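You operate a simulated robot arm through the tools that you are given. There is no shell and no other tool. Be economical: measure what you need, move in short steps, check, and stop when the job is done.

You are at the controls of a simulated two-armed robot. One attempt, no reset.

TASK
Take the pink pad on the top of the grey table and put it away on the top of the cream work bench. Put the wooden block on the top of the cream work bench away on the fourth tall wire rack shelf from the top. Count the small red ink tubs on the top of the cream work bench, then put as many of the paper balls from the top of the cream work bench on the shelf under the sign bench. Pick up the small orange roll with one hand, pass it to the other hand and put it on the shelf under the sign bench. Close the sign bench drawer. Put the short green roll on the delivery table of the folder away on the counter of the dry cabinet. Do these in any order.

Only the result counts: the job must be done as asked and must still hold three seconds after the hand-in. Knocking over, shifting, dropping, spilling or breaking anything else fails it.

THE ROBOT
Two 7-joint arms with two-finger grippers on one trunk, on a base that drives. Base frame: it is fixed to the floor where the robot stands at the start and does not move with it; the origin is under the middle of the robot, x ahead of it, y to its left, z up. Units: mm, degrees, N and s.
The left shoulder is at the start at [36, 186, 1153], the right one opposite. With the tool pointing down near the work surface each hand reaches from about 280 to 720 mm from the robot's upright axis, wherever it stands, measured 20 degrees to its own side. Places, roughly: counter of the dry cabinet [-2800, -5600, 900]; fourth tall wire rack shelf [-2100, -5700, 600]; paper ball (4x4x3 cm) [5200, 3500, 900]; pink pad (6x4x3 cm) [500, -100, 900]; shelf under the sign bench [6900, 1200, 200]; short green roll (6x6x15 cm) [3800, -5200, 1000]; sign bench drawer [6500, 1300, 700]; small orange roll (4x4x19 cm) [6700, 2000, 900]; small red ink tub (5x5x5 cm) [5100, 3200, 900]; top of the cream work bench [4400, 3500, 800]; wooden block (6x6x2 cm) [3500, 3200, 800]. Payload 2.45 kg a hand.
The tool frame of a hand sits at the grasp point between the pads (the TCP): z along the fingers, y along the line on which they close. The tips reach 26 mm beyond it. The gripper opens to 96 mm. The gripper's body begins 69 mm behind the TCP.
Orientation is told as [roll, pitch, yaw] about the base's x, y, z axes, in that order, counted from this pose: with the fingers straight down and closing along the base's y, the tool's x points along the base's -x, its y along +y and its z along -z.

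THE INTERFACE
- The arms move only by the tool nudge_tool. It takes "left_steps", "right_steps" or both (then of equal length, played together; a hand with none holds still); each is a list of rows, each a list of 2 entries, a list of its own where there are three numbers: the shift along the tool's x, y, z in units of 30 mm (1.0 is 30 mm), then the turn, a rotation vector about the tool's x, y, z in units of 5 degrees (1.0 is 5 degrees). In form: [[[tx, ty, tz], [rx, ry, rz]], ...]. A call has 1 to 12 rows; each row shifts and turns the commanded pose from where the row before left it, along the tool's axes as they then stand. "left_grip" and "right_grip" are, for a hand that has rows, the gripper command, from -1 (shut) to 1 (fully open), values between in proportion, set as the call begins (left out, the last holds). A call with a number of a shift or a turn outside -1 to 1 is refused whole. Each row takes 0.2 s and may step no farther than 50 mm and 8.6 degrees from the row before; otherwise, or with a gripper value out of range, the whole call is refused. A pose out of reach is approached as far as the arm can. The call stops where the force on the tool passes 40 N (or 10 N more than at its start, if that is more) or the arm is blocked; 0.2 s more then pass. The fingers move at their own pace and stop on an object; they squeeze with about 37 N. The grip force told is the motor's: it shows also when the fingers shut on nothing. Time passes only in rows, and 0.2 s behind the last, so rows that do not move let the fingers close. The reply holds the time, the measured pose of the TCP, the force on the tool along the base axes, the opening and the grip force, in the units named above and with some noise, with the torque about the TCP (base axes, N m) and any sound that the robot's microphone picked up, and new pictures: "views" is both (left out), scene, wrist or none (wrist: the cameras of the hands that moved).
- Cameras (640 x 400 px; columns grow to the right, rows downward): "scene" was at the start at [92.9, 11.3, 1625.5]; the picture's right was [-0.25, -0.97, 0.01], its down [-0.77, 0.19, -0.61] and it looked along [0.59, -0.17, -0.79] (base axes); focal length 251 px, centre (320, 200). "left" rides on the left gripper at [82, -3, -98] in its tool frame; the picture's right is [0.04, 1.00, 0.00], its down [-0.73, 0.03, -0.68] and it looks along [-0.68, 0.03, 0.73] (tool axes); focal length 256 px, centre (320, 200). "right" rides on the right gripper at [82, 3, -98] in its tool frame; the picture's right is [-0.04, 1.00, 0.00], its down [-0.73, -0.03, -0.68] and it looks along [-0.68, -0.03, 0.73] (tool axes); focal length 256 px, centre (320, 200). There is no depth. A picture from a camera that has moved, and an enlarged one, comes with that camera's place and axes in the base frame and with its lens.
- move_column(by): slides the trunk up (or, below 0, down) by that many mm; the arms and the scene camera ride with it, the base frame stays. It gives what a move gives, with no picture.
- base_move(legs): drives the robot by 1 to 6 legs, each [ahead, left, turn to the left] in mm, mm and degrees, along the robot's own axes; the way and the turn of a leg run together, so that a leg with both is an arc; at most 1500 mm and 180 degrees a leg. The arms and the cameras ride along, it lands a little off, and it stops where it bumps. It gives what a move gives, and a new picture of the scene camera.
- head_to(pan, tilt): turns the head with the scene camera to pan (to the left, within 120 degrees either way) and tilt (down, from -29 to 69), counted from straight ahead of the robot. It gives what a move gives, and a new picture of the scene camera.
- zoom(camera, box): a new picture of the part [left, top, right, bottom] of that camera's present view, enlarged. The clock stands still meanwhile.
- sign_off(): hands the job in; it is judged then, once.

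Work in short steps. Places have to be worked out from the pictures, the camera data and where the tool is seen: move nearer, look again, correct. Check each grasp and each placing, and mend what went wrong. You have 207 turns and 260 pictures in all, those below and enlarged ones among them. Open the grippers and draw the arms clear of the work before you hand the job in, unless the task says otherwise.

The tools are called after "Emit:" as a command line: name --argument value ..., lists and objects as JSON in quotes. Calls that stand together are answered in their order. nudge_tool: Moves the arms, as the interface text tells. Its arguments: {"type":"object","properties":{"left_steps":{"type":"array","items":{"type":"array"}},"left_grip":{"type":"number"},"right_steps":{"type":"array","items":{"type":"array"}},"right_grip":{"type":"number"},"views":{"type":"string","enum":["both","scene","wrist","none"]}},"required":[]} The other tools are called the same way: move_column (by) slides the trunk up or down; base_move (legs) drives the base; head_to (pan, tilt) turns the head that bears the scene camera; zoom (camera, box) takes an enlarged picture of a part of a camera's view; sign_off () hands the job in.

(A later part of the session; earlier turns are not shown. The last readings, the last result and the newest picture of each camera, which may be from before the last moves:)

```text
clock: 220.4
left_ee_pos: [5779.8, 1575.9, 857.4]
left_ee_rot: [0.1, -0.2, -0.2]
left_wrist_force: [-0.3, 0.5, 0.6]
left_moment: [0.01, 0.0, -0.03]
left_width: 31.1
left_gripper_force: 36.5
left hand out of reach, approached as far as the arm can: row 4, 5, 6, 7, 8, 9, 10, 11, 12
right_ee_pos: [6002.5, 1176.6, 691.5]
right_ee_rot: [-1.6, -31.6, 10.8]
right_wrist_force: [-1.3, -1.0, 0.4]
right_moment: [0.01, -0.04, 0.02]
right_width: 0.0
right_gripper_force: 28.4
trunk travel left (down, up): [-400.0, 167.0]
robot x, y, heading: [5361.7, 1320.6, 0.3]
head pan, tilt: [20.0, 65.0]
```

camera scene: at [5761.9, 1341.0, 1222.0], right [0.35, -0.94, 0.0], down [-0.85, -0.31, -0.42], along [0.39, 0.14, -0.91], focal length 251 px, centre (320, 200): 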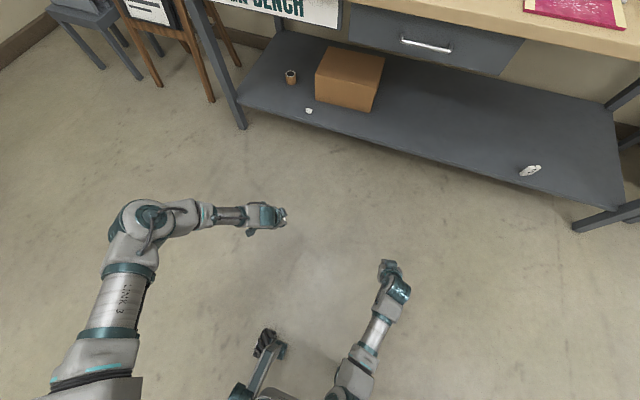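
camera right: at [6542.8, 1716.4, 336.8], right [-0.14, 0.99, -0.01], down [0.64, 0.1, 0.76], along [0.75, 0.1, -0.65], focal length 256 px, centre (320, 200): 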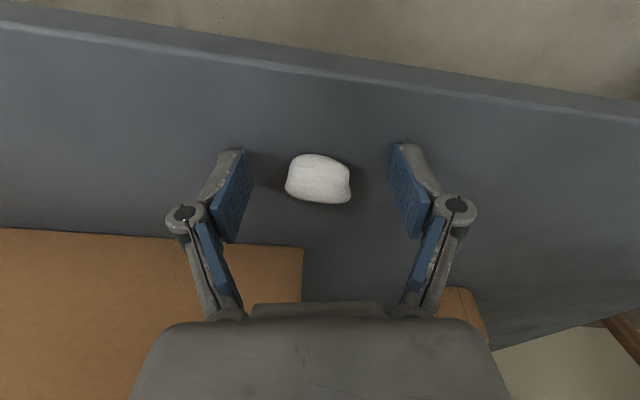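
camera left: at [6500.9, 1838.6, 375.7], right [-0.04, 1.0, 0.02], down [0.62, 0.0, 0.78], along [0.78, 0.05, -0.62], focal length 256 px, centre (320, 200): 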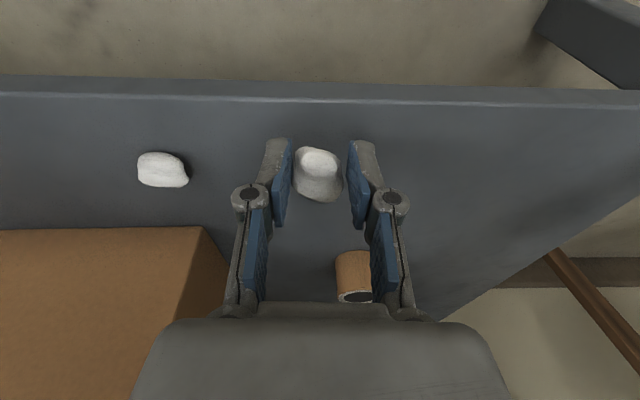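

It drifted too near the body. I'll go forward first, then down.

Emit:
nudge_tool --left_steps '[[[-1, 0, 0], [0, 0, 0]], [[-1, 0, 0], [0, 0, 0]], [[-1, 0, 0], [0, 0, 0]], [[-1, 0, 0], [0, 0, 0]], [[-0.6, -0.2, 0.8], [0, 0, 0]], [[-0.6, -0.2, 0.8], [0, 0, 0]], [[0, -0.2, 1], [0, 0, 0]], [[0, -0.2, 1], [0, 0, 0]], [[0, -0.2, 1], [0, 0, 0]], [[0, -0.2, 1], [0, 0, 0]]]' --views "scene"

```text
clock: 222.6
left_ee_pos: [5817.2, 1617.1, 854.2]
left_ee_rot: [0.2, -0.3, -0.2]
left_wrist_force: [-0.1, -0.2, 0.3]
left_moment: [-0.03, 0.0, -0.01]
left_width: 31.2
left_gripper_force: 37.0
left hand out of reach, approached as far as the arm can: row 1, 2, 3, 4, 5, 6, 7, 8, 9, 10
right_ee_pos: [6003.9, 1176.6, 691.6]
right_ee_rot: [-1.7, -31.6, 10.9]
right_wrist_force: [0.5, 0.2, 0.6]
right_moment: [0.03, 0.0, -0.02]
right_width: 0.1
right_gripper_force: 28.2
trunk travel left (down, up): [-400.0, 167.0]
robot x, y, heading: [5364.2, 1319.6, 0.3]
head pan, tilt: [20.0, 65.0]
camera scene: at [5416.2, 1340.6, 1685.0], right [0.35, -0.94, 0.0], down [-0.85, -0.31, -0.42], along [0.39, 0.14, -0.91], focal length 251 px, centre (320, 200)
```

scene: 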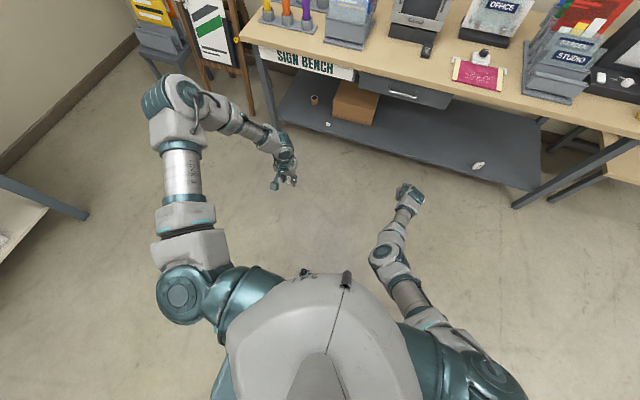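

The left arm works at bench height but not low down. So I'll set this ball on the free front strip of the sign bench and re-pick it with the right hand, which can reach the shelf. First I'll raise the right hand and the trunk so both clear the bench.

Emit:
nudge_tool --right_steps '[[[-0.47, 0, -0.79], [0, 0.6, 0]], [[-0.47, 0, -0.79], [0, 0.6, 0]], [[-0.47, 0, -0.79], [0, 0.6, 0]], [[-0.47, 0, -0.79], [0, 0.6, 0]], [[-0.3, 0, -0.9], [0, 0.6, 0]], [[-0.3, 0, -0.9], [0, 0.6, 0]], [[-0.3, 0, -0.9], [0, 0.6, 0]], [[-0.2, 0, -0.9], [0, 0.6, 0]], [[-0.2, 0, -0.9], [0, 0.6, 0]]]' --views "none"

Emit:
move_column --by 100

```text
clock: 224.6
left_ee_pos: [5818.0, 1617.0, 854.6]
left_ee_rot: [0.2, -0.3, -0.3]
left_wrist_force: [0.3, -0.9, 0.1]
left_moment: [-0.01, 0.0, -0.02]
left_width: 31.3
left_gripper_force: 37.2
right_ee_pos: [6011.9, 1185.8, 943.5]
right_ee_rot: [-1.3, -4.5, 10.0]
right_wrist_force: [-0.2, 0.4, 0.3]
right_moment: [-0.02, 0.01, -0.03]
right_width: 0.0
right_gripper_force: 28.2
trunk travel left (down, up): [-400.0, 167.0]
robot x, y, heading: [5362.8, 1312.4, 0.1]
head pan, tilt: [20.0, 65.0]
```

```text
clock: 225.9
left_ee_pos: [5818.9, 1617.0, 960.7]
left_ee_rot: [0.1, -1.0, -0.3]
left_wrist_force: [0.0, -0.1, 0.5]
left_moment: [-0.02, 0.0, 0.01]
left_width: 31.3
left_gripper_force: 36.9
right_ee_pos: [6014.0, 1185.4, 1042.6]
right_ee_rot: [-1.6, -4.6, 10.0]
right_wrist_force: [-0.4, -0.1, -0.1]
right_moment: [0.03, -0.03, -0.03]
right_width: 0.0
right_gripper_force: 28.7
trunk travel left (down, up): [-500.0, 67.0]
robot x, y, heading: [5362.9, 1317.0, 0.5]
head pan, tilt: [20.0, 65.0]
```

The right arm moves well because it was extended before it was lowered. I'll try the same with the left, extending it forward and inward at this height.

Emit:
nudge_tool --left_steps '[[[-0.77, 0, -0.5], [0, 0, 0]], [[-0.77, 0, -0.5], [0, 0, 0]], [[-0.77, -0.3, -0.5], [0, 0, 0]], [[-0.77, -0.6, -0.5], [0, 0, 0]], [[-0.77, -0.63, -0.33], [0, 0, 0]], [[-0.77, -0.63, 0], [0, 0, 0]], [[-0.77, -0.63, 0], [0, 0, 0]], [[-0.77, -0.63, 0], [0, 0, 0]], [[0, -0.63, 0], [0, 0, 0]], [[0, -0.63, 0], [0, 0, 0]], [[0, -0.63, 0], [0, 0, 0]]]' --views "scene"

```text
clock: 228.3
left_ee_pos: [5888.6, 1531.9, 1095.6]
left_ee_rot: [0.1, -1.1, -0.1]
left_wrist_force: [-0.4, 0.0, 0.5]
left_moment: [0.01, -0.03, 0.05]
left_width: 31.0
left_gripper_force: 36.8
left hand out of reach, approached as far as the arm can: row 3, 4, 5, 6, 7, 8, 9, 10, 11
right_ee_pos: [6012.7, 1184.5, 1042.6]
right_ee_rot: [-1.5, -4.6, 10.0]
right_wrist_force: [-0.5, 0.2, 0.2]
right_moment: [0.01, 0.01, 0.0]
right_width: 0.1
right_gripper_force: 28.5
trunk travel left (down, up): [-500.0, 67.0]
robot x, y, heading: [5361.1, 1318.5, -0.1]
head pan, tilt: [20.0, 65.0]
camera scene: at [5407.1, 1339.8, 1784.9], right [0.35, -0.94, 0.0], down [-0.85, -0.31, -0.42], along [0.39, 0.14, -0.91], focal length 251 px, centre (320, 200)
```

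scene: 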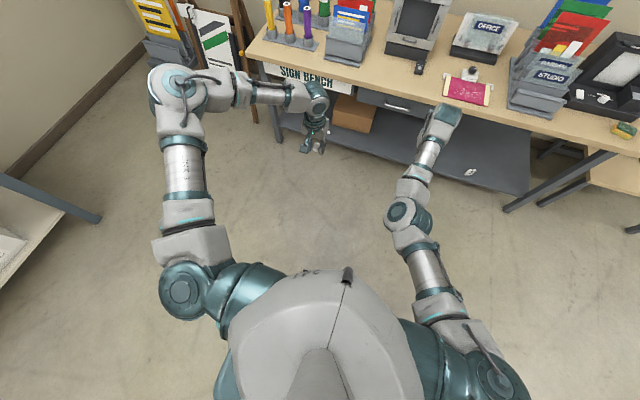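

The left elbow is bent outward. I'll straighten the arm by moving the hand outward and forward, and check the reach there.

Emit:
nudge_tool --left_steps '[[[-0.59, 0.9, 0.3], [0, 0, 0]], [[-0.59, 0.9, 0.3], [0, 0, 0]], [[-0.59, 0.9, 0.3], [0, 0, 0]], [[-0.59, 0.9, 0.3], [0, 0, 0]], [[-0.59, 0.9, 0.3], [0, 0, 0]], [[-0.59, 0.9, 0.3], [0, 0, 0]], [[-0.8, 0, 0.3], [0, 0, 0]], [[-0.8, 0, 0.3], [0, 0, 0]], [[-0.8, 0, 0.3], [0, 0, 0]]]' --views "scene"

```text
clock: 230.3
left_ee_pos: [5949.2, 1706.5, 1071.3]
left_ee_rot: [0.1, -1.1, -0.3]
left_wrist_force: [-0.8, 0.7, 1.1]
left_moment: [0.0, 0.02, -0.01]
left_width: 31.1
left_gripper_force: 36.8
left hand out of reach, approached as far as the arm can: row 2, 3, 4, 5, 6, 7, 8, 9
right_ee_pos: [6014.5, 1185.4, 1041.9]
right_ee_rot: [-1.5, -4.6, 10.0]
right_wrist_force: [-0.1, -0.6, -0.2]
right_moment: [-0.01, -0.02, 0.02]
right_width: 0.0
right_gripper_force: 28.3
trunk travel left (down, up): [-500.0, 67.0]
robot x, y, heading: [5363.2, 1317.5, -0.0]
head pan, tilt: [20.0, 65.0]
camera scene: at [5407.5, 1341.3, 1784.8], right [0.35, -0.94, 0.0], down [-0.85, -0.31, -0.42], along [0.39, 0.14, -0.91], focal length 251 px, centre (320, 200)
```

scene: 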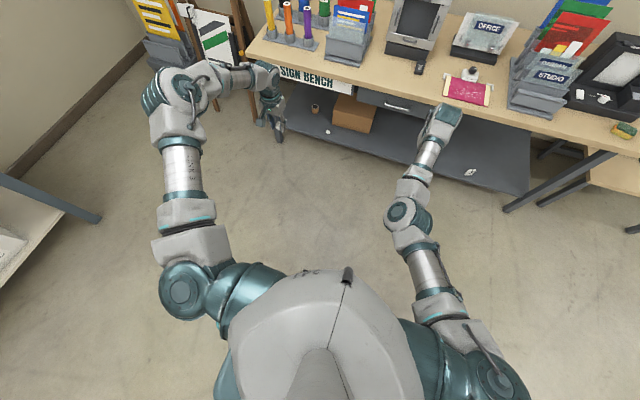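

The upper arm stays locked, so I'll go with setting the ball on the free bench strip at about [6600, 1470]. I'll raise the right hand more for clearance, lower the trunk 100 and drive in.

Emit:
nudge_tool --right_steps '[[[0, 0, -0.8], [0, 0, 0]], [[0, 0, -0.8], [0, 0, 0]], [[0, 0, -0.8], [0, 0, 0]], [[0, 0, -0.8], [0, 0, 0]]]' --right_grip 1 --views "none"

Emit:
move_column --by -80

Emit:
base_move --legs '[[450, -230, 0]]'

```text
clock: 231.3
left_ee_pos: [5948.6, 1708.0, 1070.7]
left_ee_rot: [0.1, -1.0, -0.3]
left_wrist_force: [-0.5, 0.5, 0.1]
left_moment: [0.02, -0.03, 0.01]
left_width: 31.4
left_gripper_force: 36.9
right_ee_pos: [6005.8, 1187.4, 1139.2]
right_ee_rot: [-1.5, -4.7, 10.0]
right_wrist_force: [-0.5, 0.5, 0.0]
right_moment: [-0.05, -0.02, 0.02]
right_width: 95.9
right_gripper_force: 0.0
trunk travel left (down, up): [-500.0, 67.0]
robot x, y, heading: [5362.0, 1319.8, 0.4]
head pan, tilt: [20.0, 65.0]
```

```text
clock: 232.5
left_ee_pos: [5948.6, 1707.2, 991.8]
left_ee_rot: [0.1, -1.1, -0.2]
left_wrist_force: [-0.4, 0.6, -0.5]
left_moment: [0.01, -0.02, 0.0]
left_width: 31.1
left_gripper_force: 36.9
right_ee_pos: [6005.7, 1186.5, 1059.6]
right_ee_rot: [-1.5, -4.6, 10.0]
right_wrist_force: [0.0, 0.2, -1.0]
right_moment: [0.0, 0.03, -0.01]
right_width: 95.8
right_gripper_force: 0.1
trunk travel left (down, up): [-420.0, 147.0]
robot x, y, heading: [5362.0, 1318.8, 0.2]
head pan, tilt: [20.0, 65.0]
```

```text
clock: 235.4
left_ee_pos: [6398.4, 1480.7, 991.3]
left_ee_rot: [-0.2, -1.1, -0.4]
left_wrist_force: [-0.4, 0.0, 0.6]
left_moment: [-0.02, -0.01, -0.01]
left_width: 31.4
left_gripper_force: 37.0
right_ee_pos: [6454.3, 959.8, 1058.9]
right_ee_rot: [-1.8, -4.6, 9.9]
right_wrist_force: [0.2, -0.3, 0.5]
right_moment: [0.01, 0.02, 0.03]
right_width: 95.8
right_gripper_force: 0.0
trunk travel left (down, up): [-420.0, 147.0]
robot x, y, heading: [5809.6, 1086.7, 0.3]
head pan, tilt: [20.0, 65.0]
camera scene: at [5861.9, 1115.8, 1705.0], right [0.34, -0.94, 0.0], down [-0.85, -0.31, -0.42], along [0.39, 0.14, -0.91], focal length 251 px, centre (320, 200)
```

scene: 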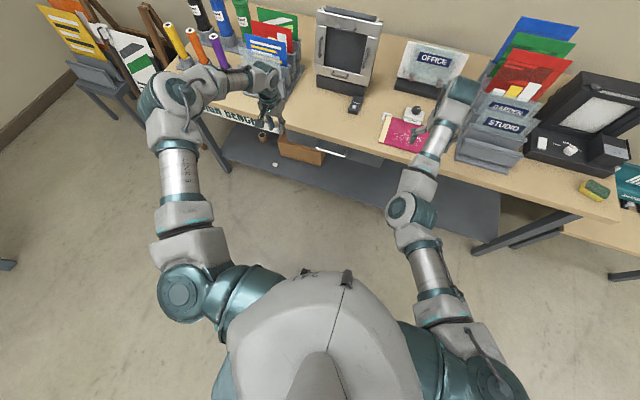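

I'll advance 172 mm so the left hand is over the free strip, and look with its camera.

Emit:
base_move --legs '[[172, -10, 0]]'

Emit:
nudge_tool --left_steps '[[[0, 0, 0.7], [0, 0, 0]], [[0, 0, 0.7], [0, 0, 0]], [[0, 0, 0], [0, 0, 0]]]' --views "wrist"

```text
clock: 236.9
left_ee_pos: [6567.0, 1464.9, 996.3]
left_ee_rot: [0.2, -1.4, -0.4]
left_wrist_force: [-0.1, -0.1, -0.6]
left_moment: [0.02, 0.02, -0.03]
left_width: 30.9
left_gripper_force: 36.8
right_ee_pos: [6621.1, 943.2, 1061.9]
right_ee_rot: [-1.4, -4.9, 9.8]
right_wrist_force: [0.3, 0.3, -0.1]
right_moment: [-0.04, -0.02, 0.0]
right_width: 96.0
right_gripper_force: 0.2
trunk travel left (down, up): [-420.0, 147.0]
robot x, y, heading: [5983.4, 1081.7, -0.1]
head pan, tilt: [20.0, 65.0]
camera scene: at [6031.1, 1101.1, 1705.1], right [0.34, -0.94, 0.0], down [-0.85, -0.31, -0.42], along [0.4, 0.14, -0.91], focal length 251 px, centre (320, 200)
```

scene: 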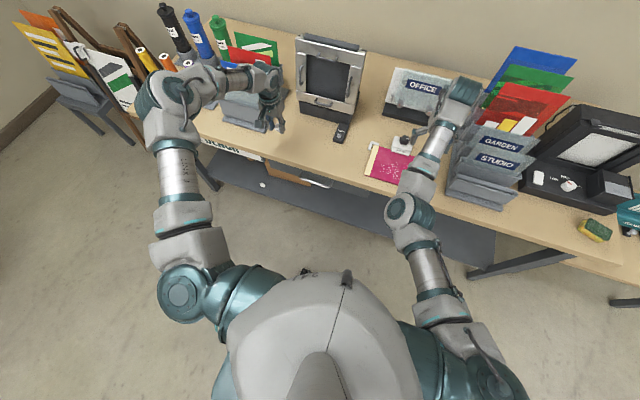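

```text
clock: 237.7
left_ee_pos: [6560.0, 1465.6, 959.5]
left_ee_rot: [0.2, -1.5, -0.5]
left_wrist_force: [-0.3, -0.2, -0.3]
left_moment: [0.02, 0.02, 0.03]
left_width: 31.2
left_gripper_force: 37.1
left hand out of reach, approached as far as the arm can: row 2
right_ee_pos: [6620.5, 943.9, 1063.1]
right_ee_rot: [-1.4, -5.0, 9.8]
right_wrist_force: [0.0, 0.0, 0.8]
right_moment: [0.01, -0.05, -0.01]
right_width: 96.1
right_gripper_force: 0.0
trunk travel left (down, up): [-420.0, 147.0]
robot x, y, heading: [5982.4, 1079.9, 0.0]
head pan, tilt: [20.0, 65.0]
camera left: at [6475.2, 1462.5, 1055.3], right [-0.03, 1.0, 0.0], down [0.72, 0.02, 0.7], along [0.7, 0.02, -0.72], focal length 256 px, centre (320, 200)
```

left: 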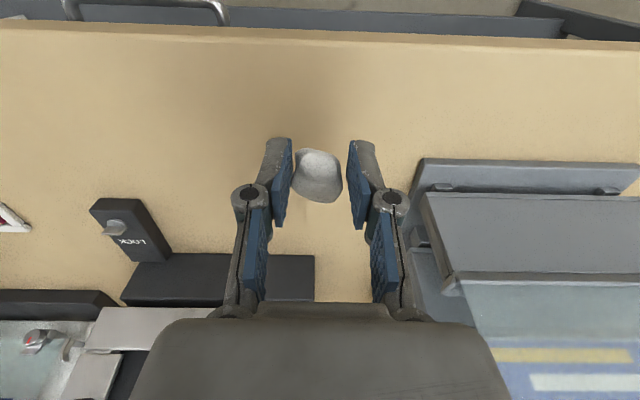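

The spot below is clear. I'll lower using the column since the arm is near its limit.

Emit:
move_column --by -65

Emit:
nudge_tool --left_steps '[[[0, 0, 0.2], [0, 0, 0]], [[0, 0, 0.2], [0, 0, 0]], [[0, 0, 0.2], [0, 0, 0]], [[0, 0, 0.2], [0, 0, 0]], [[0, 0, 0], [0, 0, 0]]]' --views "wrist"

```text
clock: 238.7
left_ee_pos: [6559.4, 1466.1, 895.1]
left_ee_rot: [0.2, -1.5, -0.6]
left_wrist_force: [-0.1, 0.2, 0.1]
left_moment: [-0.02, 0.02, 0.0]
left_width: 31.3
left_gripper_force: 36.6
right_ee_pos: [6620.0, 943.0, 999.0]
right_ee_rot: [-1.3, -5.1, 9.8]
right_wrist_force: [0.5, -1.0, -0.1]
right_moment: [-0.01, -0.02, 0.01]
right_width: 95.8
right_gripper_force: 0.0
trunk travel left (down, up): [-355.0, 212.0]
robot x, y, heading: [5984.5, 1077.7, -0.3]
head pan, tilt: [20.0, 65.0]
```

```text
clock: 239.6
left_ee_pos: [6560.8, 1464.2, 886.9]
left_ee_rot: [0.3, -2.3, -0.4]
left_wrist_force: [-11.6, -1.6, 21.7]
left_moment: [-0.18, 0.15, -0.11]
left_width: 31.3
left_gripper_force: 36.8
left hand out of reach, approached as far as the arm can: row 4
right_ee_pos: [6616.5, 942.3, 1000.6]
right_ee_rot: [-1.3, -5.2, 9.8]
right_wrist_force: [-0.5, -0.7, -0.5]
right_moment: [0.01, 0.05, 0.02]
right_width: 95.9
right_gripper_force: 0.0
trunk travel left (down, up): [-355.0, 212.0]
robot x, y, heading: [5980.8, 1077.2, 0.1]
head pan, tilt: [20.0, 65.0]
stopped in row 4 (left hand): the force on the tool passed its limit at 47 N (the readings are from after the stop); the commanded pose is now the measured one
camera left: at [6474.7, 1460.6, 981.0], right [-0.03, 1.0, 0.0], down [0.71, 0.02, 0.71], along [0.71, 0.03, -0.71], focal length 256 px, centre (320, 200)
```

left: 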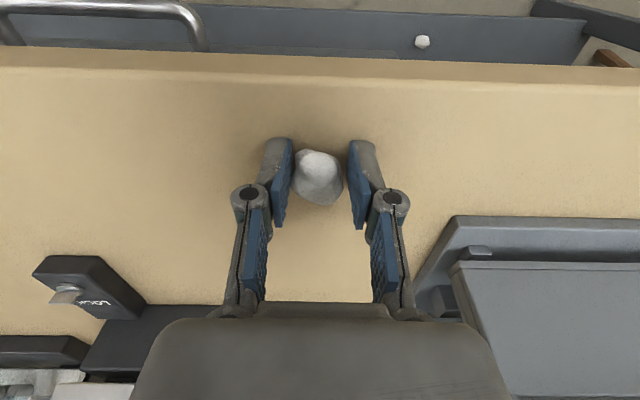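

It touched down (bench top near z 861). I'll open gently and check.

Emit:
nudge_tool --left_steps '[[[0, 0, -0.05], [0, 0, 0]], [[0, 0, 0], [0, 0, 0]], [[0, 0, 0], [0, 0, 0]]]' --left_grip 0.5 --views "none"

Emit:
move_column --by 150

Emit:
zoom --camera "left" --box '[0, 0, 640, 400]'

```text
clock: 240.4
left_ee_pos: [6561.6, 1463.6, 885.1]
left_ee_rot: [0.4, -2.2, -0.4]
left_wrist_force: [0.4, 0.5, -0.7]
left_moment: [-0.01, 0.01, 0.02]
left_width: 72.2
left_gripper_force: 0.1
right_ee_pos: [6618.6, 942.6, 998.4]
right_ee_rot: [-1.5, -5.1, 9.9]
right_wrist_force: [0.8, -0.8, -0.3]
right_moment: [0.0, 0.02, -0.03]
right_width: 96.2
right_gripper_force: 0.1
trunk travel left (down, up): [-355.0, 212.0]
robot x, y, heading: [5987.4, 1076.7, 0.3]
head pan, tilt: [20.0, 65.0]
```

```text
clock: 242.1
left_ee_pos: [6562.1, 1466.1, 1045.7]
left_ee_rot: [0.2, -3.3, -0.4]
left_wrist_force: [-0.3, 0.1, 1.1]
left_moment: [0.02, 0.02, -0.01]
left_width: 72.0
left_gripper_force: 0.1
right_ee_pos: [6618.3, 944.2, 1149.8]
right_ee_rot: [-1.4, -5.1, 9.8]
right_wrist_force: [-0.2, 0.2, 0.0]
right_moment: [0.0, -0.04, 0.04]
right_width: 95.9
right_gripper_force: 0.1
trunk travel left (down, up): [-505.0, 62.0]
robot x, y, heading: [5982.5, 1076.7, -0.1]
head pan, tilt: [20.0, 65.0]
```

```text
1.00 times, centred on (320, 200) of left (not enlarged: the box is as wide or as high as the picture)
camera zoom: at [6474.1, 1462.8, 1138.8], right [-0.03, 1.0, 0.0], down [0.69, 0.02, 0.72], along [0.72, 0.03, -0.69], focal length 256 px, centre (320, 200)
```

zoom: 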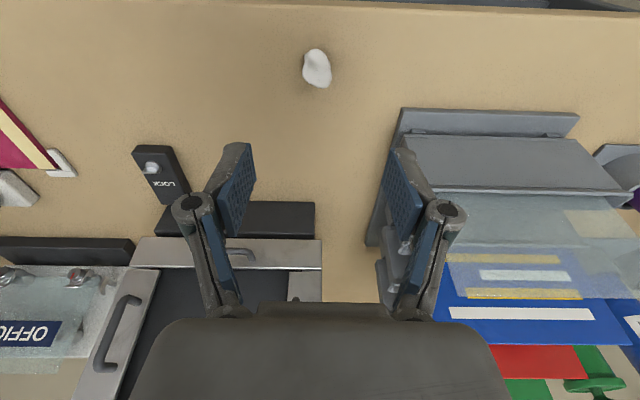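

The ball rests on the bench at [6564, 1465]. I'll move the base left so the right hand is above it.

Emit:
base_move --legs '[[-250, 0, 0], [0, 525, 0], [190, 0, 0]]'

Emit:
zoom --camera "right" --box '[0, 0, 640, 400]'

```text
clock: 247.8
left_ee_pos: [6496.9, 1978.5, 1052.6]
left_ee_rot: [0.8, -3.6, -0.6]
left_wrist_force: [-0.4, -0.1, -0.2]
left_moment: [0.0, 0.02, -0.01]
left_width: 71.9
left_gripper_force: 0.0
right_ee_pos: [6552.1, 1455.2, 1150.6]
right_ee_rot: [-0.9, -5.4, 9.6]
right_wrist_force: [-0.8, 0.5, -1.3]
right_moment: [0.02, -0.01, -0.02]
right_width: 96.0
right_gripper_force: 0.0
trunk travel left (down, up): [-505.0, 62.0]
robot x, y, heading: [5923.1, 1606.0, -0.0]
head pan, tilt: [20.0, 65.0]
camera scene: at [5959.9, 1606.9, 1790.2], right [0.34, -0.94, -0.01], down [-0.85, -0.3, -0.42], along [0.4, 0.15, -0.91], focal length 251 px, centre (320, 200)
```

scene: 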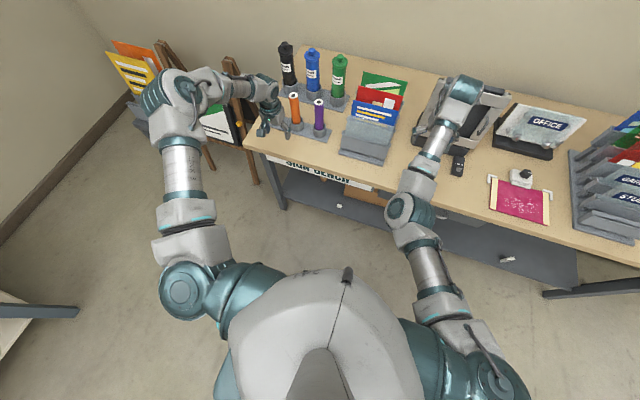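

```text
1.00 times, centred on (320, 200) of right (not enlarged: the box is as wide or as high as the picture)
camera zoom: at [6462.8, 1444.8, 1239.8], right [-0.13, 0.99, -0.01], down [0.66, 0.09, 0.75], along [0.74, 0.09, -0.67], focal length 256 px, centre (320, 200)
```

zoom: 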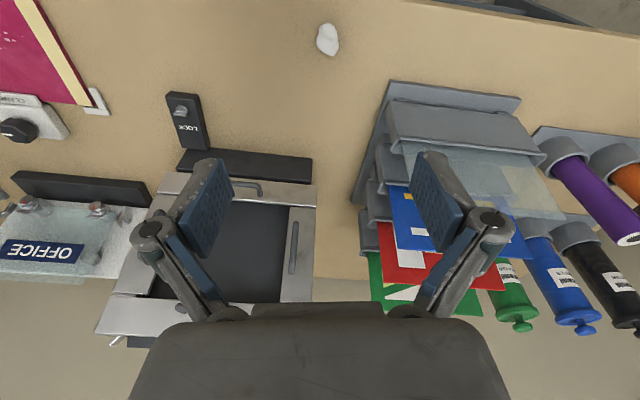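

The ball is well placed. I'll descend most of the way with a small correction, then check.

Emit:
nudge_tool --right_steps '[[[0.2, 0.2, 0.9], [0, 0, 0]], [[0.18, 0.17, 0.9], [0, 0, 0]], [[0, 0, 0.9], [0, 0, 0]], [[0, 0, 0.9], [0, 0, 0]], [[0, 0, 0.9], [0, 0, 0]], [[0, 0, 0.9], [0, 0, 0]], [[0, 0, 0.9], [0, 0, 0]], [[0, 0, 0.7], [0, 0, 0]], [[0, 0, 0], [0, 0, 0]]]' --views "wrist"

```text
clock: 249.8
left_ee_pos: [6498.1, 1985.9, 1049.6]
left_ee_rot: [0.4, -3.7, -0.7]
left_wrist_force: [-0.6, -0.5, 0.6]
left_moment: [0.0, 0.0, -0.04]
left_width: 72.2
left_gripper_force: 0.1
right_ee_pos: [6559.5, 1470.3, 941.9]
right_ee_rot: [-1.2, -5.4, 9.7]
right_wrist_force: [0.4, -1.1, -0.3]
right_moment: [0.04, 0.02, 0.0]
right_width: 95.8
right_gripper_force: 0.1
trunk travel left (down, up): [-505.0, 62.0]
robot x, y, heading: [5918.6, 1606.6, -0.1]
head pan, tilt: [20.0, 65.0]
camera right: at [6469.7, 1460.3, 1030.4], right [-0.13, 0.99, -0.02], down [0.66, 0.1, 0.75], along [0.74, 0.08, -0.67], focal length 256 px, centre (320, 200)
```

right: 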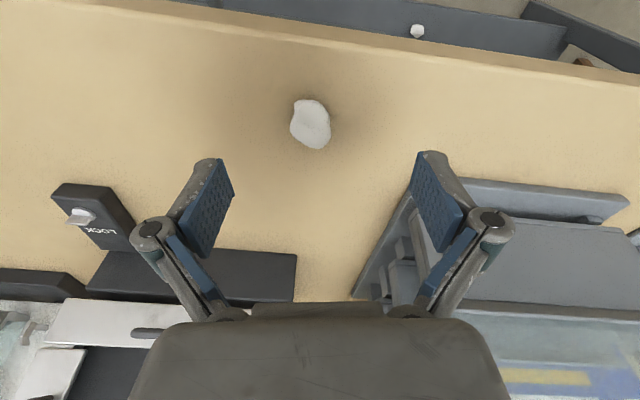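

I'll narrow the opening a little to keep clear of the file holder, correct 7 mm, and descend the last 52 mm.

Emit:
nudge_tool --right_steps '[[[0, -0.24, 0], [0, 0, 0]], [[0, 0, 0.6], [0, 0, 0]], [[0, 0, 0.6], [0, 0, 0]], [[0, 0, 0.5], [0, 0, 0]], [[0, 0, 0], [0, 0, 0]]]' --right_grip 0.55 --views "none"

Emit:
nudge_tool --right_steps '[[[0, 0, 0], [0, 0, 0]], [[0, 0, 0], [0, 0, 0]], [[0, 0, 0], [0, 0, 0]], [[0, 0, 0], [0, 0, 0]]]' --right_grip -1 --views "wrist"

```text
clock: 251.0
left_ee_pos: [6498.2, 1993.0, 1047.0]
left_ee_rot: [0.1, -3.6, -0.5]
left_wrist_force: [-0.5, 0.3, -1.1]
left_moment: [-0.01, 0.0, -0.01]
left_width: 71.9
left_gripper_force: 0.1
right_ee_pos: [6568.7, 1469.5, 890.0]
right_ee_rot: [-1.7, -5.3, 9.7]
right_wrist_force: [-0.2, 1.4, -0.1]
right_moment: [-0.01, 0.03, 0.0]
right_width: 74.3
right_gripper_force: 0.1
trunk travel left (down, up): [-505.0, 62.0]
robot x, y, heading: [5921.0, 1605.7, -0.2]
head pan, tilt: [20.0, 65.0]
```

```text
clock: 252.0
left_ee_pos: [6497.9, 1990.5, 1047.1]
left_ee_rot: [0.1, -3.6, -0.5]
left_wrist_force: [-0.4, -0.1, -0.5]
left_moment: [-0.06, 0.0, -0.02]
left_width: 71.8
left_gripper_force: 0.1
right_ee_pos: [6567.8, 1468.5, 889.8]
right_ee_rot: [-1.6, -5.4, 9.7]
right_wrist_force: [0.1, -1.0, 1.2]
right_moment: [-0.04, -0.04, 0.02]
right_width: 30.4
right_gripper_force: 37.4
trunk travel left (down, up): [-505.0, 62.0]
robot x, y, heading: [5922.1, 1600.6, -0.2]
head pan, tilt: [20.0, 65.0]
camera right: at [6478.5, 1458.3, 980.1], right [-0.13, 0.99, -0.02], down [0.66, 0.1, 0.74], along [0.74, 0.08, -0.67], focal length 256 px, centre (320, 200)
```

right: 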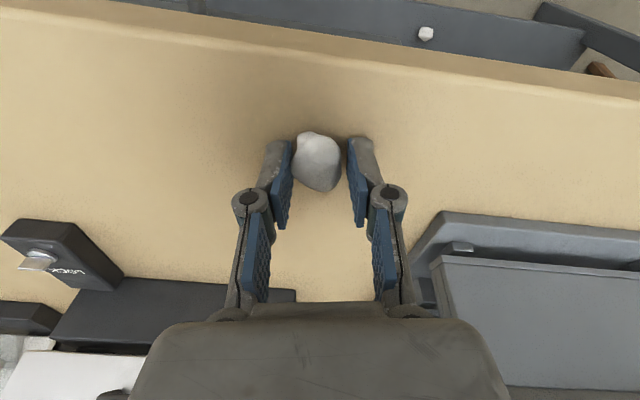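

Ball B is in the right hand. I'll lift, back off, and repeat the lowering recipe with the right arm.

Emit:
nudge_tool --right_steps '[[[0, 0, -0.8], [0, 0, 0]], [[0, 0, -0.9], [0, 0, 0]], [[0, 0, -0.9], [0, 0, 0]]]' --views "none"

Emit:
base_move --legs '[[-520, -75, 0]]'

Emit:
move_column --by -80

Emit:
nudge_tool --right_steps '[[[0.45, -0.25, 0.7], [0, 0, 0]], [[0.45, -0.25, 0.7], [0, 0, 0]], [[0.45, -0.25, 0.7], [0, 0, 0]], [[0.45, -0.25, 0.7], [0, 0, 0]], [[0.45, -0.25, 0.7], [0, 0, 0]], [[0.45, -0.25, 0.7], [0, 0, 0]], [[0.45, -0.25, 0.7], [0, 0, 0]], [[0.45, -0.25, 0.7], [0, 0, 0]], [[0.45, -0.25, 0.7], [0, 0, 0]]]' --views "none"

```text
clock: 252.8
left_ee_pos: [6498.3, 1988.2, 1048.9]
left_ee_rot: [0.2, -3.6, -0.6]
left_wrist_force: [0.9, 0.1, -0.3]
left_moment: [0.01, 0.0, 0.0]
left_width: 71.9
left_gripper_force: 0.1
right_ee_pos: [6559.5, 1466.4, 967.4]
right_ee_rot: [-1.5, -5.3, 9.7]
right_wrist_force: [0.1, 0.4, 0.7]
right_moment: [-0.03, -0.01, 0.0]
right_width: 30.2
right_gripper_force: 37.4
trunk travel left (down, up): [-505.0, 62.0]
robot x, y, heading: [5919.0, 1604.7, -0.0]
head pan, tilt: [20.0, 65.0]
```

```text
clock: 255.8
left_ee_pos: [5981.3, 1915.7, 1047.0]
left_ee_rot: [0.2, -3.6, -0.7]
left_wrist_force: [-0.3, 0.2, 0.7]
left_moment: [0.03, 0.0, 0.0]
left_width: 72.0
left_gripper_force: 0.1
right_ee_pos: [6041.5, 1393.3, 969.1]
right_ee_rot: [-1.5, -5.3, 9.5]
right_wrist_force: [-0.7, -0.1, 0.0]
right_moment: [-0.01, 0.02, 0.0]
right_width: 29.8
right_gripper_force: 37.1
trunk travel left (down, up): [-505.0, 62.0]
robot x, y, heading: [5404.0, 1531.2, -0.3]
head pan, tilt: [20.0, 65.0]
camera scene: at [5450.4, 1552.8, 1789.8], right [0.34, -0.94, 0.0], down [-0.86, -0.31, -0.42], along [0.39, 0.14, -0.91], focal length 251 px, centre (320, 200)
```

scene: 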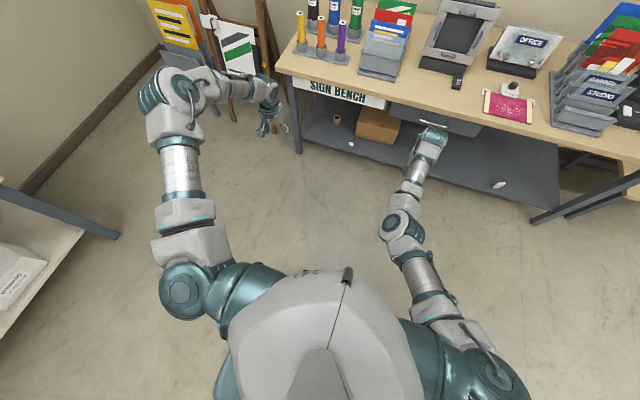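

```text
clock: 257.0
left_ee_pos: [5976.6, 1914.2, 970.6]
left_ee_rot: [0.2, -3.8, -0.6]
left_wrist_force: [-0.5, 0.8, 0.3]
left_moment: [0.01, -0.02, -0.01]
left_width: 72.1
left_gripper_force: 0.1
right_ee_pos: [6037.3, 1391.7, 890.8]
right_ee_rot: [-1.5, -5.7, 9.5]
right_wrist_force: [-0.5, 0.9, 0.4]
right_moment: [0.0, -0.03, 0.03]
right_width: 29.6
right_gripper_force: 36.4
trunk travel left (down, up): [-425.0, 142.0]
robot x, y, heading: [5398.9, 1530.3, -0.3]
head pan, tilt: [20.0, 65.0]
```

```text
clock: 259.0
left_ee_pos: [5976.1, 1912.4, 971.0]
left_ee_rot: [0.4, -3.9, -0.6]
left_wrist_force: [-0.5, 0.1, -1.3]
left_moment: [0.0, 0.0, -0.02]
left_width: 71.9
left_gripper_force: 0.1
right_ee_pos: [5949.1, 1302.2, 693.1]
right_ee_rot: [-1.5, -5.6, 9.6]
right_wrist_force: [0.2, -0.5, 0.1]
right_moment: [0.01, 0.01, 0.0]
right_width: 29.6
right_gripper_force: 37.4
trunk travel left (down, up): [-425.0, 142.0]
robot x, y, heading: [5404.3, 1529.0, -0.0]
head pan, tilt: [20.0, 65.0]
```

The right arm is in a good posture. Next I'll lower the column 400, then extend the right hand forward and inward.

Emit:
move_column --by -400

Emit:
nudge_tool --right_steps '[[[-0.68, 0.32, 0], [0, 0, 0]], [[-0.68, 0.32, 0], [0, 0, 0]], [[-0.68, 0.32, 0], [0, 0, 0]], [[-0.68, 0.32, 0], [0, 0, 0]], [[-0.68, 0.32, 0], [0, 0, 0]], [[-0.68, 0.32, 0], [0, 0, 0]], [[-0.68, 0.32, 0], [0, 0, 0]]]' --views "scene"

```text
clock: 262.8
left_ee_pos: [5976.0, 1912.5, 571.5]
left_ee_rot: [0.2, -3.9, -0.6]
left_wrist_force: [0.5, -0.1, 0.0]
left_moment: [-0.03, 0.03, 0.01]
left_width: 71.9
left_gripper_force: 0.1
right_ee_pos: [5947.7, 1302.2, 294.0]
right_ee_rot: [-1.4, -5.7, 9.6]
right_wrist_force: [-0.8, 0.0, 0.4]
right_moment: [0.03, 0.01, 0.02]
right_width: 27.1
right_gripper_force: 36.9
trunk travel left (down, up): [-25.0, 542.0]
robot x, y, heading: [5401.7, 1531.2, -0.1]
head pan, tilt: [20.0, 65.0]
```

```text
clock: 264.4
left_ee_pos: [5975.9, 1913.2, 571.7]
left_ee_rot: [0.1, -3.9, -0.5]
left_wrist_force: [0.7, 0.0, -0.4]
left_moment: [0.0, -0.06, 0.01]
left_width: 72.4
left_gripper_force: 0.1
right_ee_pos: [6078.2, 1391.6, 304.1]
right_ee_rot: [-1.5, -5.6, 9.6]
right_wrist_force: [-0.2, -0.3, -0.1]
right_moment: [0.0, 0.03, 0.02]
right_width: 26.6
right_gripper_force: 37.1
trunk travel left (down, up): [-25.0, 542.0]
robot x, y, heading: [5402.5, 1528.9, -0.1]
head pan, tilt: [20.0, 65.0]
camera scene: at [5770.9, 1550.7, 1259.2], right [0.34, -0.94, 0.0], down [-0.86, -0.31, -0.42], along [0.39, 0.14, -0.91], focal length 251 px, centre (320, 200)
```

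scene: 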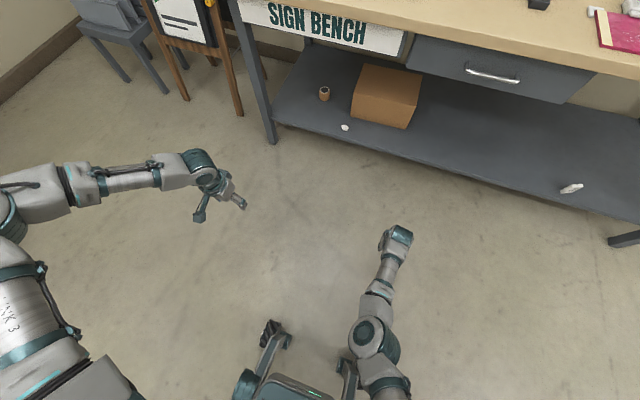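

I'll drive in to put the right hand over the shelf to the right of the box.

Emit:
base_move --legs '[[560, 45, 0]]'

Emit:
zoom --camera "right" --box '[0, 0, 640, 400]'

```text
clock: 267.6
left_ee_pos: [6516.0, 1955.2, 577.6]
left_ee_rot: [0.3, -3.8, -0.7]
left_wrist_force: [0.3, 0.1, -0.2]
left_moment: [-0.02, 0.01, -0.07]
left_width: 71.8
left_gripper_force: 0.0
right_ee_pos: [6629.0, 1437.4, 312.7]
right_ee_rot: [-1.4, -6.4, 9.7]
right_wrist_force: [-0.6, 1.3, 0.4]
right_moment: [-0.03, 0.03, 0.01]
right_width: 26.5
right_gripper_force: 36.6
trunk travel left (down, up): [-25.0, 542.0]
robot x, y, heading: [5956.3, 1573.5, -0.2]
head pan, tilt: [20.0, 65.0]
stopped in leg 1: the robot was blocked; the commanded pose is now the measured one
camera scene: at [6324.9, 1595.2, 1259.5], right [0.34, -0.94, 0.0], down [-0.85, -0.31, -0.42], along [0.39, 0.14, -0.91], focal length 251 px, centre (320, 200)
```

scene: 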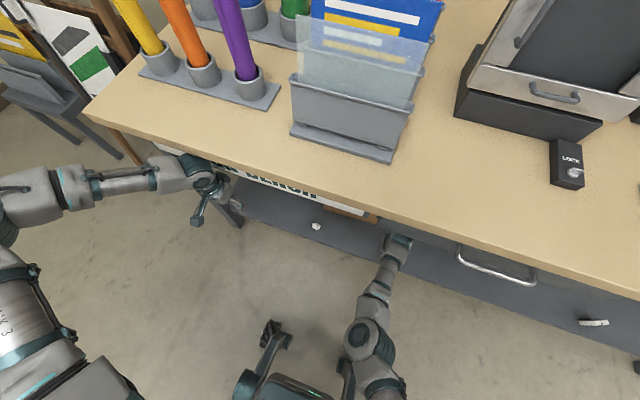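

```text
1.00 times, centred on (320, 200) of right (not enlarged: the box is as wide or as high as the picture)
camera zoom: at [6538.0, 1426.9, 400.5], right [-0.13, 0.99, -0.02], down [0.65, 0.1, 0.76], along [0.75, 0.08, -0.65], focal length 256 px, centre (320, 200)
```

zoom: 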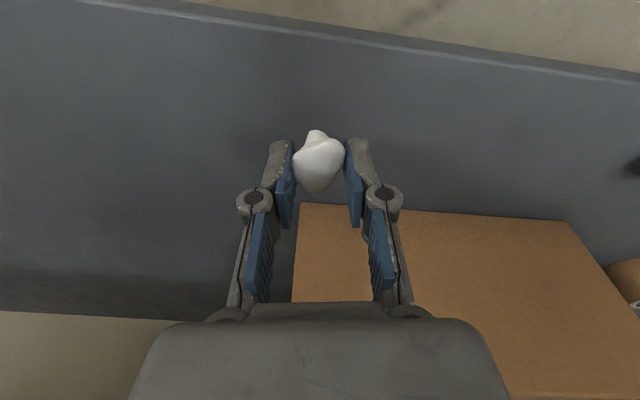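

The base stopped because the left wrist met the bench fascia. I'll draw the left hand back and lower the right hand, moving a little deeper onto the shelf.

Emit:
nudge_tool --left_steps '[[[0.6, 0, 0.2], [0, 0, 0]], [[0.6, 0, 0.2], [0, 0, 0]], [[0.6, 0, 0], [0, 0, 0]], [[0, 0, 0], [0, 0, 0]], [[0, 0, 0], [0, 0, 0]], [[0, 0, 0], [0, 0, 0]], [[0, 0, 0], [0, 0, 0]]]' --right_steps '[[[-0.4, -0.2, 0.2], [0, 0, 0]], [[-0.4, -0.2, 0.4], [0, 0, 0]], [[0, 0, 0.4], [0, 0, 0]], [[0, 0, 0.3], [0, 0, 0]], [[0, 0, 0.25], [0, 0, 0]], [[0, 0, 0.25], [0, 0, 0]], [[0, 0, 0.2], [0, 0, 0]]]' --views "wrist"

```text
clock: 269.2
left_ee_pos: [6463.8, 1955.9, 560.8]
left_ee_rot: [0.3, -4.0, -0.7]
left_wrist_force: [0.3, 0.7, 0.0]
left_moment: [-0.05, 0.01, -0.01]
left_width: 72.0
left_gripper_force: 0.1
right_ee_pos: [6646.1, 1438.5, 266.0]
right_ee_rot: [-1.4, -6.3, 9.9]
right_wrist_force: [-0.6, 1.1, -0.9]
right_moment: [0.01, 0.01, 0.01]
right_width: 26.2
right_gripper_force: 37.1
right hand out of reach, approached as far as the arm can: row 3, 4, 5, 6, 7
trunk travel left (down, up): [-25.0, 542.0]
robot x, y, heading: [5955.2, 1573.8, 0.1]
head pan, tilt: [20.0, 65.0]
camera right: at [6555.3, 1427.8, 353.6], right [-0.13, 0.99, -0.02], down [0.65, 0.1, 0.76], along [0.75, 0.08, -0.65], focal length 256 px, centre (320, 200)
camera left: at [6375.8, 1953.3, 652.5], right [-0.03, 1.0, 0.0], down [0.69, 0.02, 0.73], along [0.73, 0.02, -0.69], focal length 256 px, centre (320, 200)
```

right: 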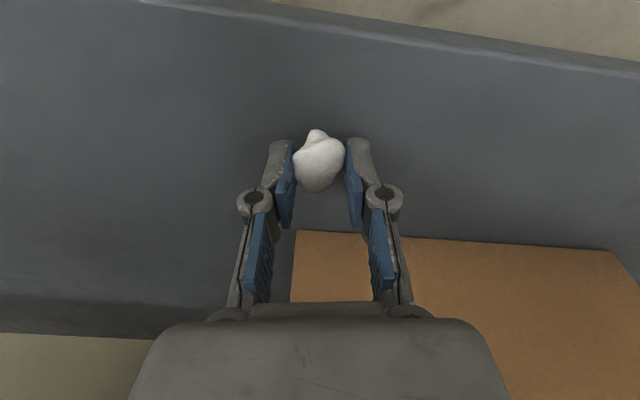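
left: 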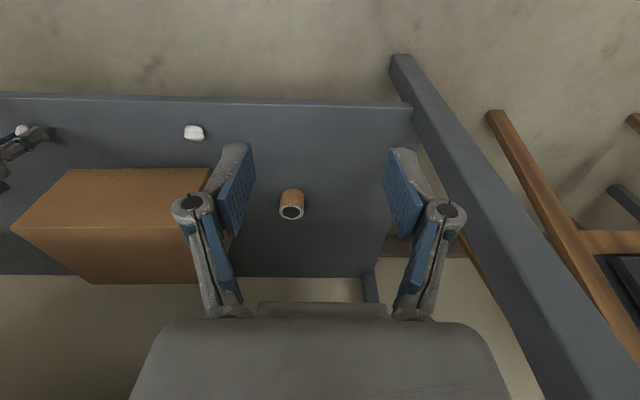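

The last 12 mm is out of the arm's reach, so I'll use the remaining column travel to set the ball down.

Emit:
move_column --by -15

Emit:
nudge_tool --right_steps '[[[0, 0, 0], [0, 0, 0]], [[0, 0, 0], [0, 0, 0]], [[0, 0, 0], [0, 0, 0]]]' --right_grip 0.1 --views "wrist"

```text
clock: 269.7
left_ee_pos: [6460.8, 1955.5, 548.2]
left_ee_rot: [0.4, -3.7, -0.7]
left_wrist_force: [0.4, 0.2, -0.2]
left_moment: [-0.02, 0.0, 0.0]
left_width: 71.7
left_gripper_force: 0.1
right_ee_pos: [6643.9, 1439.4, 253.6]
right_ee_rot: [-1.5, -6.1, 9.8]
right_wrist_force: [0.4, 0.2, 0.4]
right_moment: [-0.02, 0.0, 0.0]
right_width: 26.3
right_gripper_force: 37.4
trunk travel left (down, up): [-13.0, 554.0]
robot x, y, heading: [5959.5, 1575.9, -0.1]
head pan, tilt: [20.0, 65.0]
stopped: the force on the tool passed its limit at 57 N (the readings are from after the stop); the commanded pose is now the measured one
```

```text
clock: 270.5
left_ee_pos: [6461.9, 1955.3, 548.8]
left_ee_rot: [0.3, -3.8, -0.8]
left_wrist_force: [-0.1, -0.2, 0.4]
left_moment: [-0.02, 0.02, 0.03]
left_width: 72.2
left_gripper_force: 0.1
right_ee_pos: [6644.6, 1438.4, 254.4]
right_ee_rot: [-1.3, -6.1, 9.8]
right_wrist_force: [0.5, 0.3, 0.5]
right_moment: [0.04, -0.03, -0.03]
right_width: 52.9
right_gripper_force: 0.1
trunk travel left (down, up): [-13.0, 554.0]
robot x, y, heading: [5954.5, 1570.1, 0.0]
head pan, tilt: [20.0, 65.0]
camera right: at [6553.7, 1427.8, 342.4], right [-0.13, 0.99, -0.02], down [0.65, 0.1, 0.75], along [0.75, 0.08, -0.66], focal length 256 px, centre (320, 200)
```

right: 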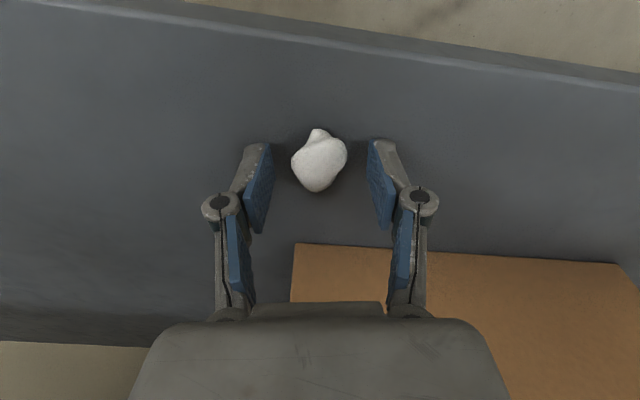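

The ball rests on the shelf. I'll open wider and back straight out, as worked before.

Emit:
nudge_tool --right_steps '[[[0, 0, 0], [0, 0, 0]], [[0, 0, 0], [0, 0, 0]]]' --right_grip 0.7 --views "none"

Emit:
base_move --legs '[[-550, 0, 0]]'

Emit:
head_to --pan 0 --tilt 40

```text
clock: 271.1
left_ee_pos: [6460.2, 1954.6, 549.4]
left_ee_rot: [0.5, -3.7, -0.7]
left_wrist_force: [-0.7, 0.4, 0.2]
left_moment: [0.0, 0.02, 0.0]
left_width: 72.0
left_gripper_force: 0.1
right_ee_pos: [6643.5, 1438.1, 254.7]
right_ee_rot: [-1.4, -6.1, 9.7]
right_wrist_force: [-0.5, -0.8, -0.3]
right_moment: [0.02, 0.01, -0.01]
right_width: 81.7
right_gripper_force: 0.1
trunk travel left (down, up): [-13.0, 554.0]
robot x, y, heading: [5958.7, 1569.9, 0.3]
head pan, tilt: [20.0, 65.0]
```

```text
clock: 274.3
left_ee_pos: [5906.5, 1956.0, 549.1]
left_ee_rot: [0.4, -3.9, -0.5]
left_wrist_force: [0.3, 0.0, 0.0]
left_moment: [0.03, -0.07, -0.02]
left_width: 72.0
left_gripper_force: 0.1
right_ee_pos: [6091.4, 1438.2, 254.9]
right_ee_rot: [-1.4, -6.2, 9.8]
right_wrist_force: [-0.6, -0.7, -0.1]
right_moment: [-0.01, 0.01, 0.02]
right_width: 81.3
right_gripper_force: 0.0
trunk travel left (down, up): [-13.0, 554.0]
robot x, y, heading: [5402.8, 1574.2, -0.0]
head pan, tilt: [20.0, 65.0]
camera scene: at [5786.9, 1595.3, 1241.7], right [0.34, -0.94, 0.0], down [-0.85, -0.31, -0.42], along [0.39, 0.14, -0.91], focal length 251 px, centre (320, 200)
```

scene: 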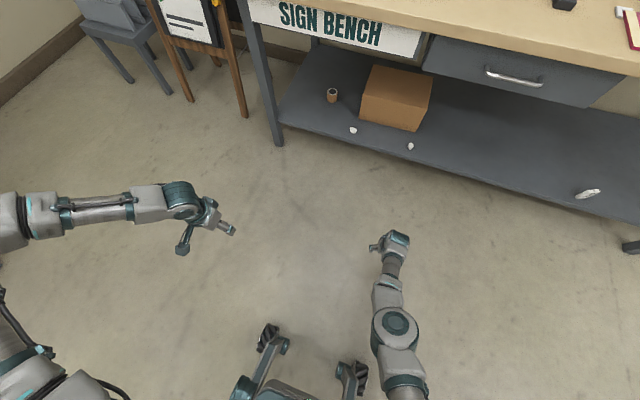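

```text
clock: 275.2
left_ee_pos: [5904.5, 1953.7, 552.6]
left_ee_rot: [0.5, -4.1, -0.6]
left_wrist_force: [-0.3, -0.6, -0.4]
left_moment: [-0.02, 0.02, -0.01]
left_width: 72.1
left_gripper_force: 0.0
right_ee_pos: [6092.5, 1439.1, 256.3]
right_ee_rot: [-1.3, -6.4, 9.7]
right_wrist_force: [-0.4, 0.6, -0.3]
right_moment: [-0.01, 0.02, -0.01]
right_width: 81.8
right_gripper_force: 0.0
trunk travel left (down, up): [-13.0, 554.0]
robot x, y, heading: [5402.2, 1571.2, -0.0]
head pan, tilt: [0.0, 40.0]
camera scene: at [5815.6, 1574.7, 1273.6], right [0.0, -1.0, 0.0], down [-0.65, 0.0, -0.76], along [0.76, 0.0, -0.65], focal length 251 px, centre (320, 200)
```

scene: 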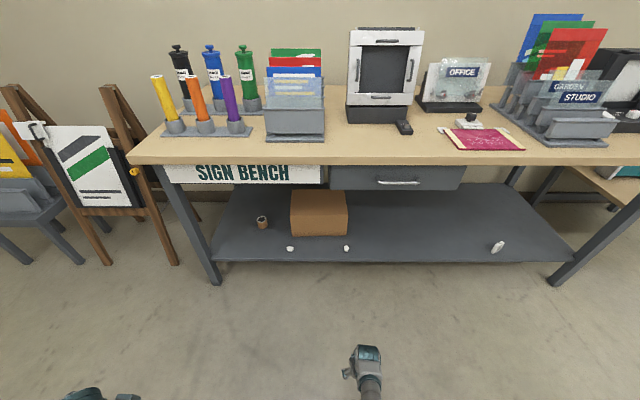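

Both balls stand on the shelf. Next is the orange roll: the left hand will take it from its holder and pass it to the right hand, which can reach low. I'll raise the trunk on open floor first.

Emit:
move_column --by 400

Emit:
move_column --by 95

Emit:
nudge_tool --right_steps '[[[0.5, 0, -0.9], [0, 0, 0]], [[0.5, 0, -0.9], [0, 0, 0]], [[0.5, 0, -0.9], [0, 0, 0]], [[0.5, 0, -0.9], [0, 0, 0]], [[0.5, 0, -0.9], [0, 0, 0]], [[0.5, 0, -0.9], [0, 0, 0]], [[0.5, 0, -0.9], [0, 0, 0]], [[0.5, 0, -0.9], [0, 0, 0]], [[0, 0, -0.9], [0, 0, 0]], [[0, 0, -0.9], [0, 0, 0]]]' --views "none"

```text
clock: 279.0
left_ee_pos: [5905.3, 1955.3, 953.5]
left_ee_rot: [0.4, -4.1, -0.6]
left_wrist_force: [0.2, -0.2, 0.7]
left_moment: [0.01, 0.01, 0.0]
left_width: 71.8
left_gripper_force: 0.1
right_ee_pos: [6204.5, 1439.8, 1022.5]
right_ee_rot: [-7.3, -35.7, 12.0]
right_wrist_force: [0.2, -0.1, 0.3]
right_moment: [0.01, 0.01, -0.01]
right_width: 81.3
right_gripper_force: 0.1
trunk travel left (down, up): [-413.0, 154.0]
robot x, y, heading: [5401.6, 1574.4, 0.1]
head pan, tilt: [0.0, 40.0]
```

```text
clock: 280.3
left_ee_pos: [5905.0, 1955.7, 1047.9]
left_ee_rot: [0.5, -4.1, -0.6]
left_wrist_force: [0.0, -0.3, -0.1]
left_moment: [0.02, 0.0, -0.02]
left_width: 72.1
left_gripper_force: 0.1
right_ee_pos: [6205.7, 1440.6, 1118.2]
right_ee_rot: [-7.4, -35.6, 12.3]
right_wrist_force: [-0.1, -0.3, 0.7]
right_moment: [0.01, 0.02, -0.02]
right_width: 81.7
right_gripper_force: 0.1
trunk travel left (down, up): [-508.0, 59.0]
robot x, y, heading: [5403.7, 1573.3, 0.2]
head pan, tilt: [0.0, 40.0]
```

```text
clock: 282.5
left_ee_pos: [5905.0, 1954.7, 1048.1]
left_ee_rot: [0.4, -4.0, -0.7]
left_wrist_force: [-0.8, -0.2, 0.7]
left_moment: [0.0, 0.0, 0.01]
left_width: 72.0
left_gripper_force: 0.0
right_ee_pos: [6194.4, 1439.4, 1121.3]
right_ee_rot: [-7.2, -35.7, 12.2]
right_wrist_force: [0.5, -0.4, -0.5]
right_moment: [0.01, 0.01, -0.03]
right_width: 81.7
right_gripper_force: 0.0
right hand out of reach, approached as far as the arm can: row 1, 2, 3, 4, 5, 6, 7, 8, 9, 10
trunk travel left (down, up): [-508.0, 59.0]
robot x, y, heading: [5402.1, 1573.1, 0.2]
head pan, tilt: [0.0, 40.0]
```

The right hand is stretched far forward. I'll draw it back and down.

Emit:
nudge_tool --right_steps '[[[0.81, 0, 0.2], [0, 0.5, 0]], [[0.81, 0, 0.2], [0, 0.5, 0]], [[0.81, 0, 0.2], [0, 0.5, 0]], [[0.81, 0, 0.2], [0, 0.5, 0]], [[0.81, -0.2, 0], [0, 0.5, 0]], [[0.81, -0.2, 0], [0, 0.5, 0]], [[0.81, -0.2, 0], [0, 0.5, 0]], [[0.81, -0.2, 0], [0, 0.5, 0]], [[0.81, -0.2, 0], [0, 0.5, 0]], [[0.81, -0.2, 0], [0, 0.5, 0]]]' --views "none"

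```text
clock: 284.7
left_ee_pos: [5904.4, 1954.2, 1048.8]
left_ee_rot: [0.5, -4.1, -0.6]
left_wrist_force: [-0.3, 0.8, 0.3]
left_moment: [-0.03, 0.01, 0.02]
left_width: 72.1
left_gripper_force: 0.0
right_ee_pos: [5992.1, 1362.5, 1006.0]
right_ee_rot: [-6.0, -10.9, 8.9]
right_wrist_force: [-0.4, -0.6, 0.6]
right_moment: [0.0, 0.03, 0.01]
right_width: 81.7
right_gripper_force: 0.1
trunk travel left (down, up): [-508.0, 59.0]
robot x, y, heading: [5401.7, 1571.6, 0.2]
head pan, tilt: [0.0, 40.0]
```

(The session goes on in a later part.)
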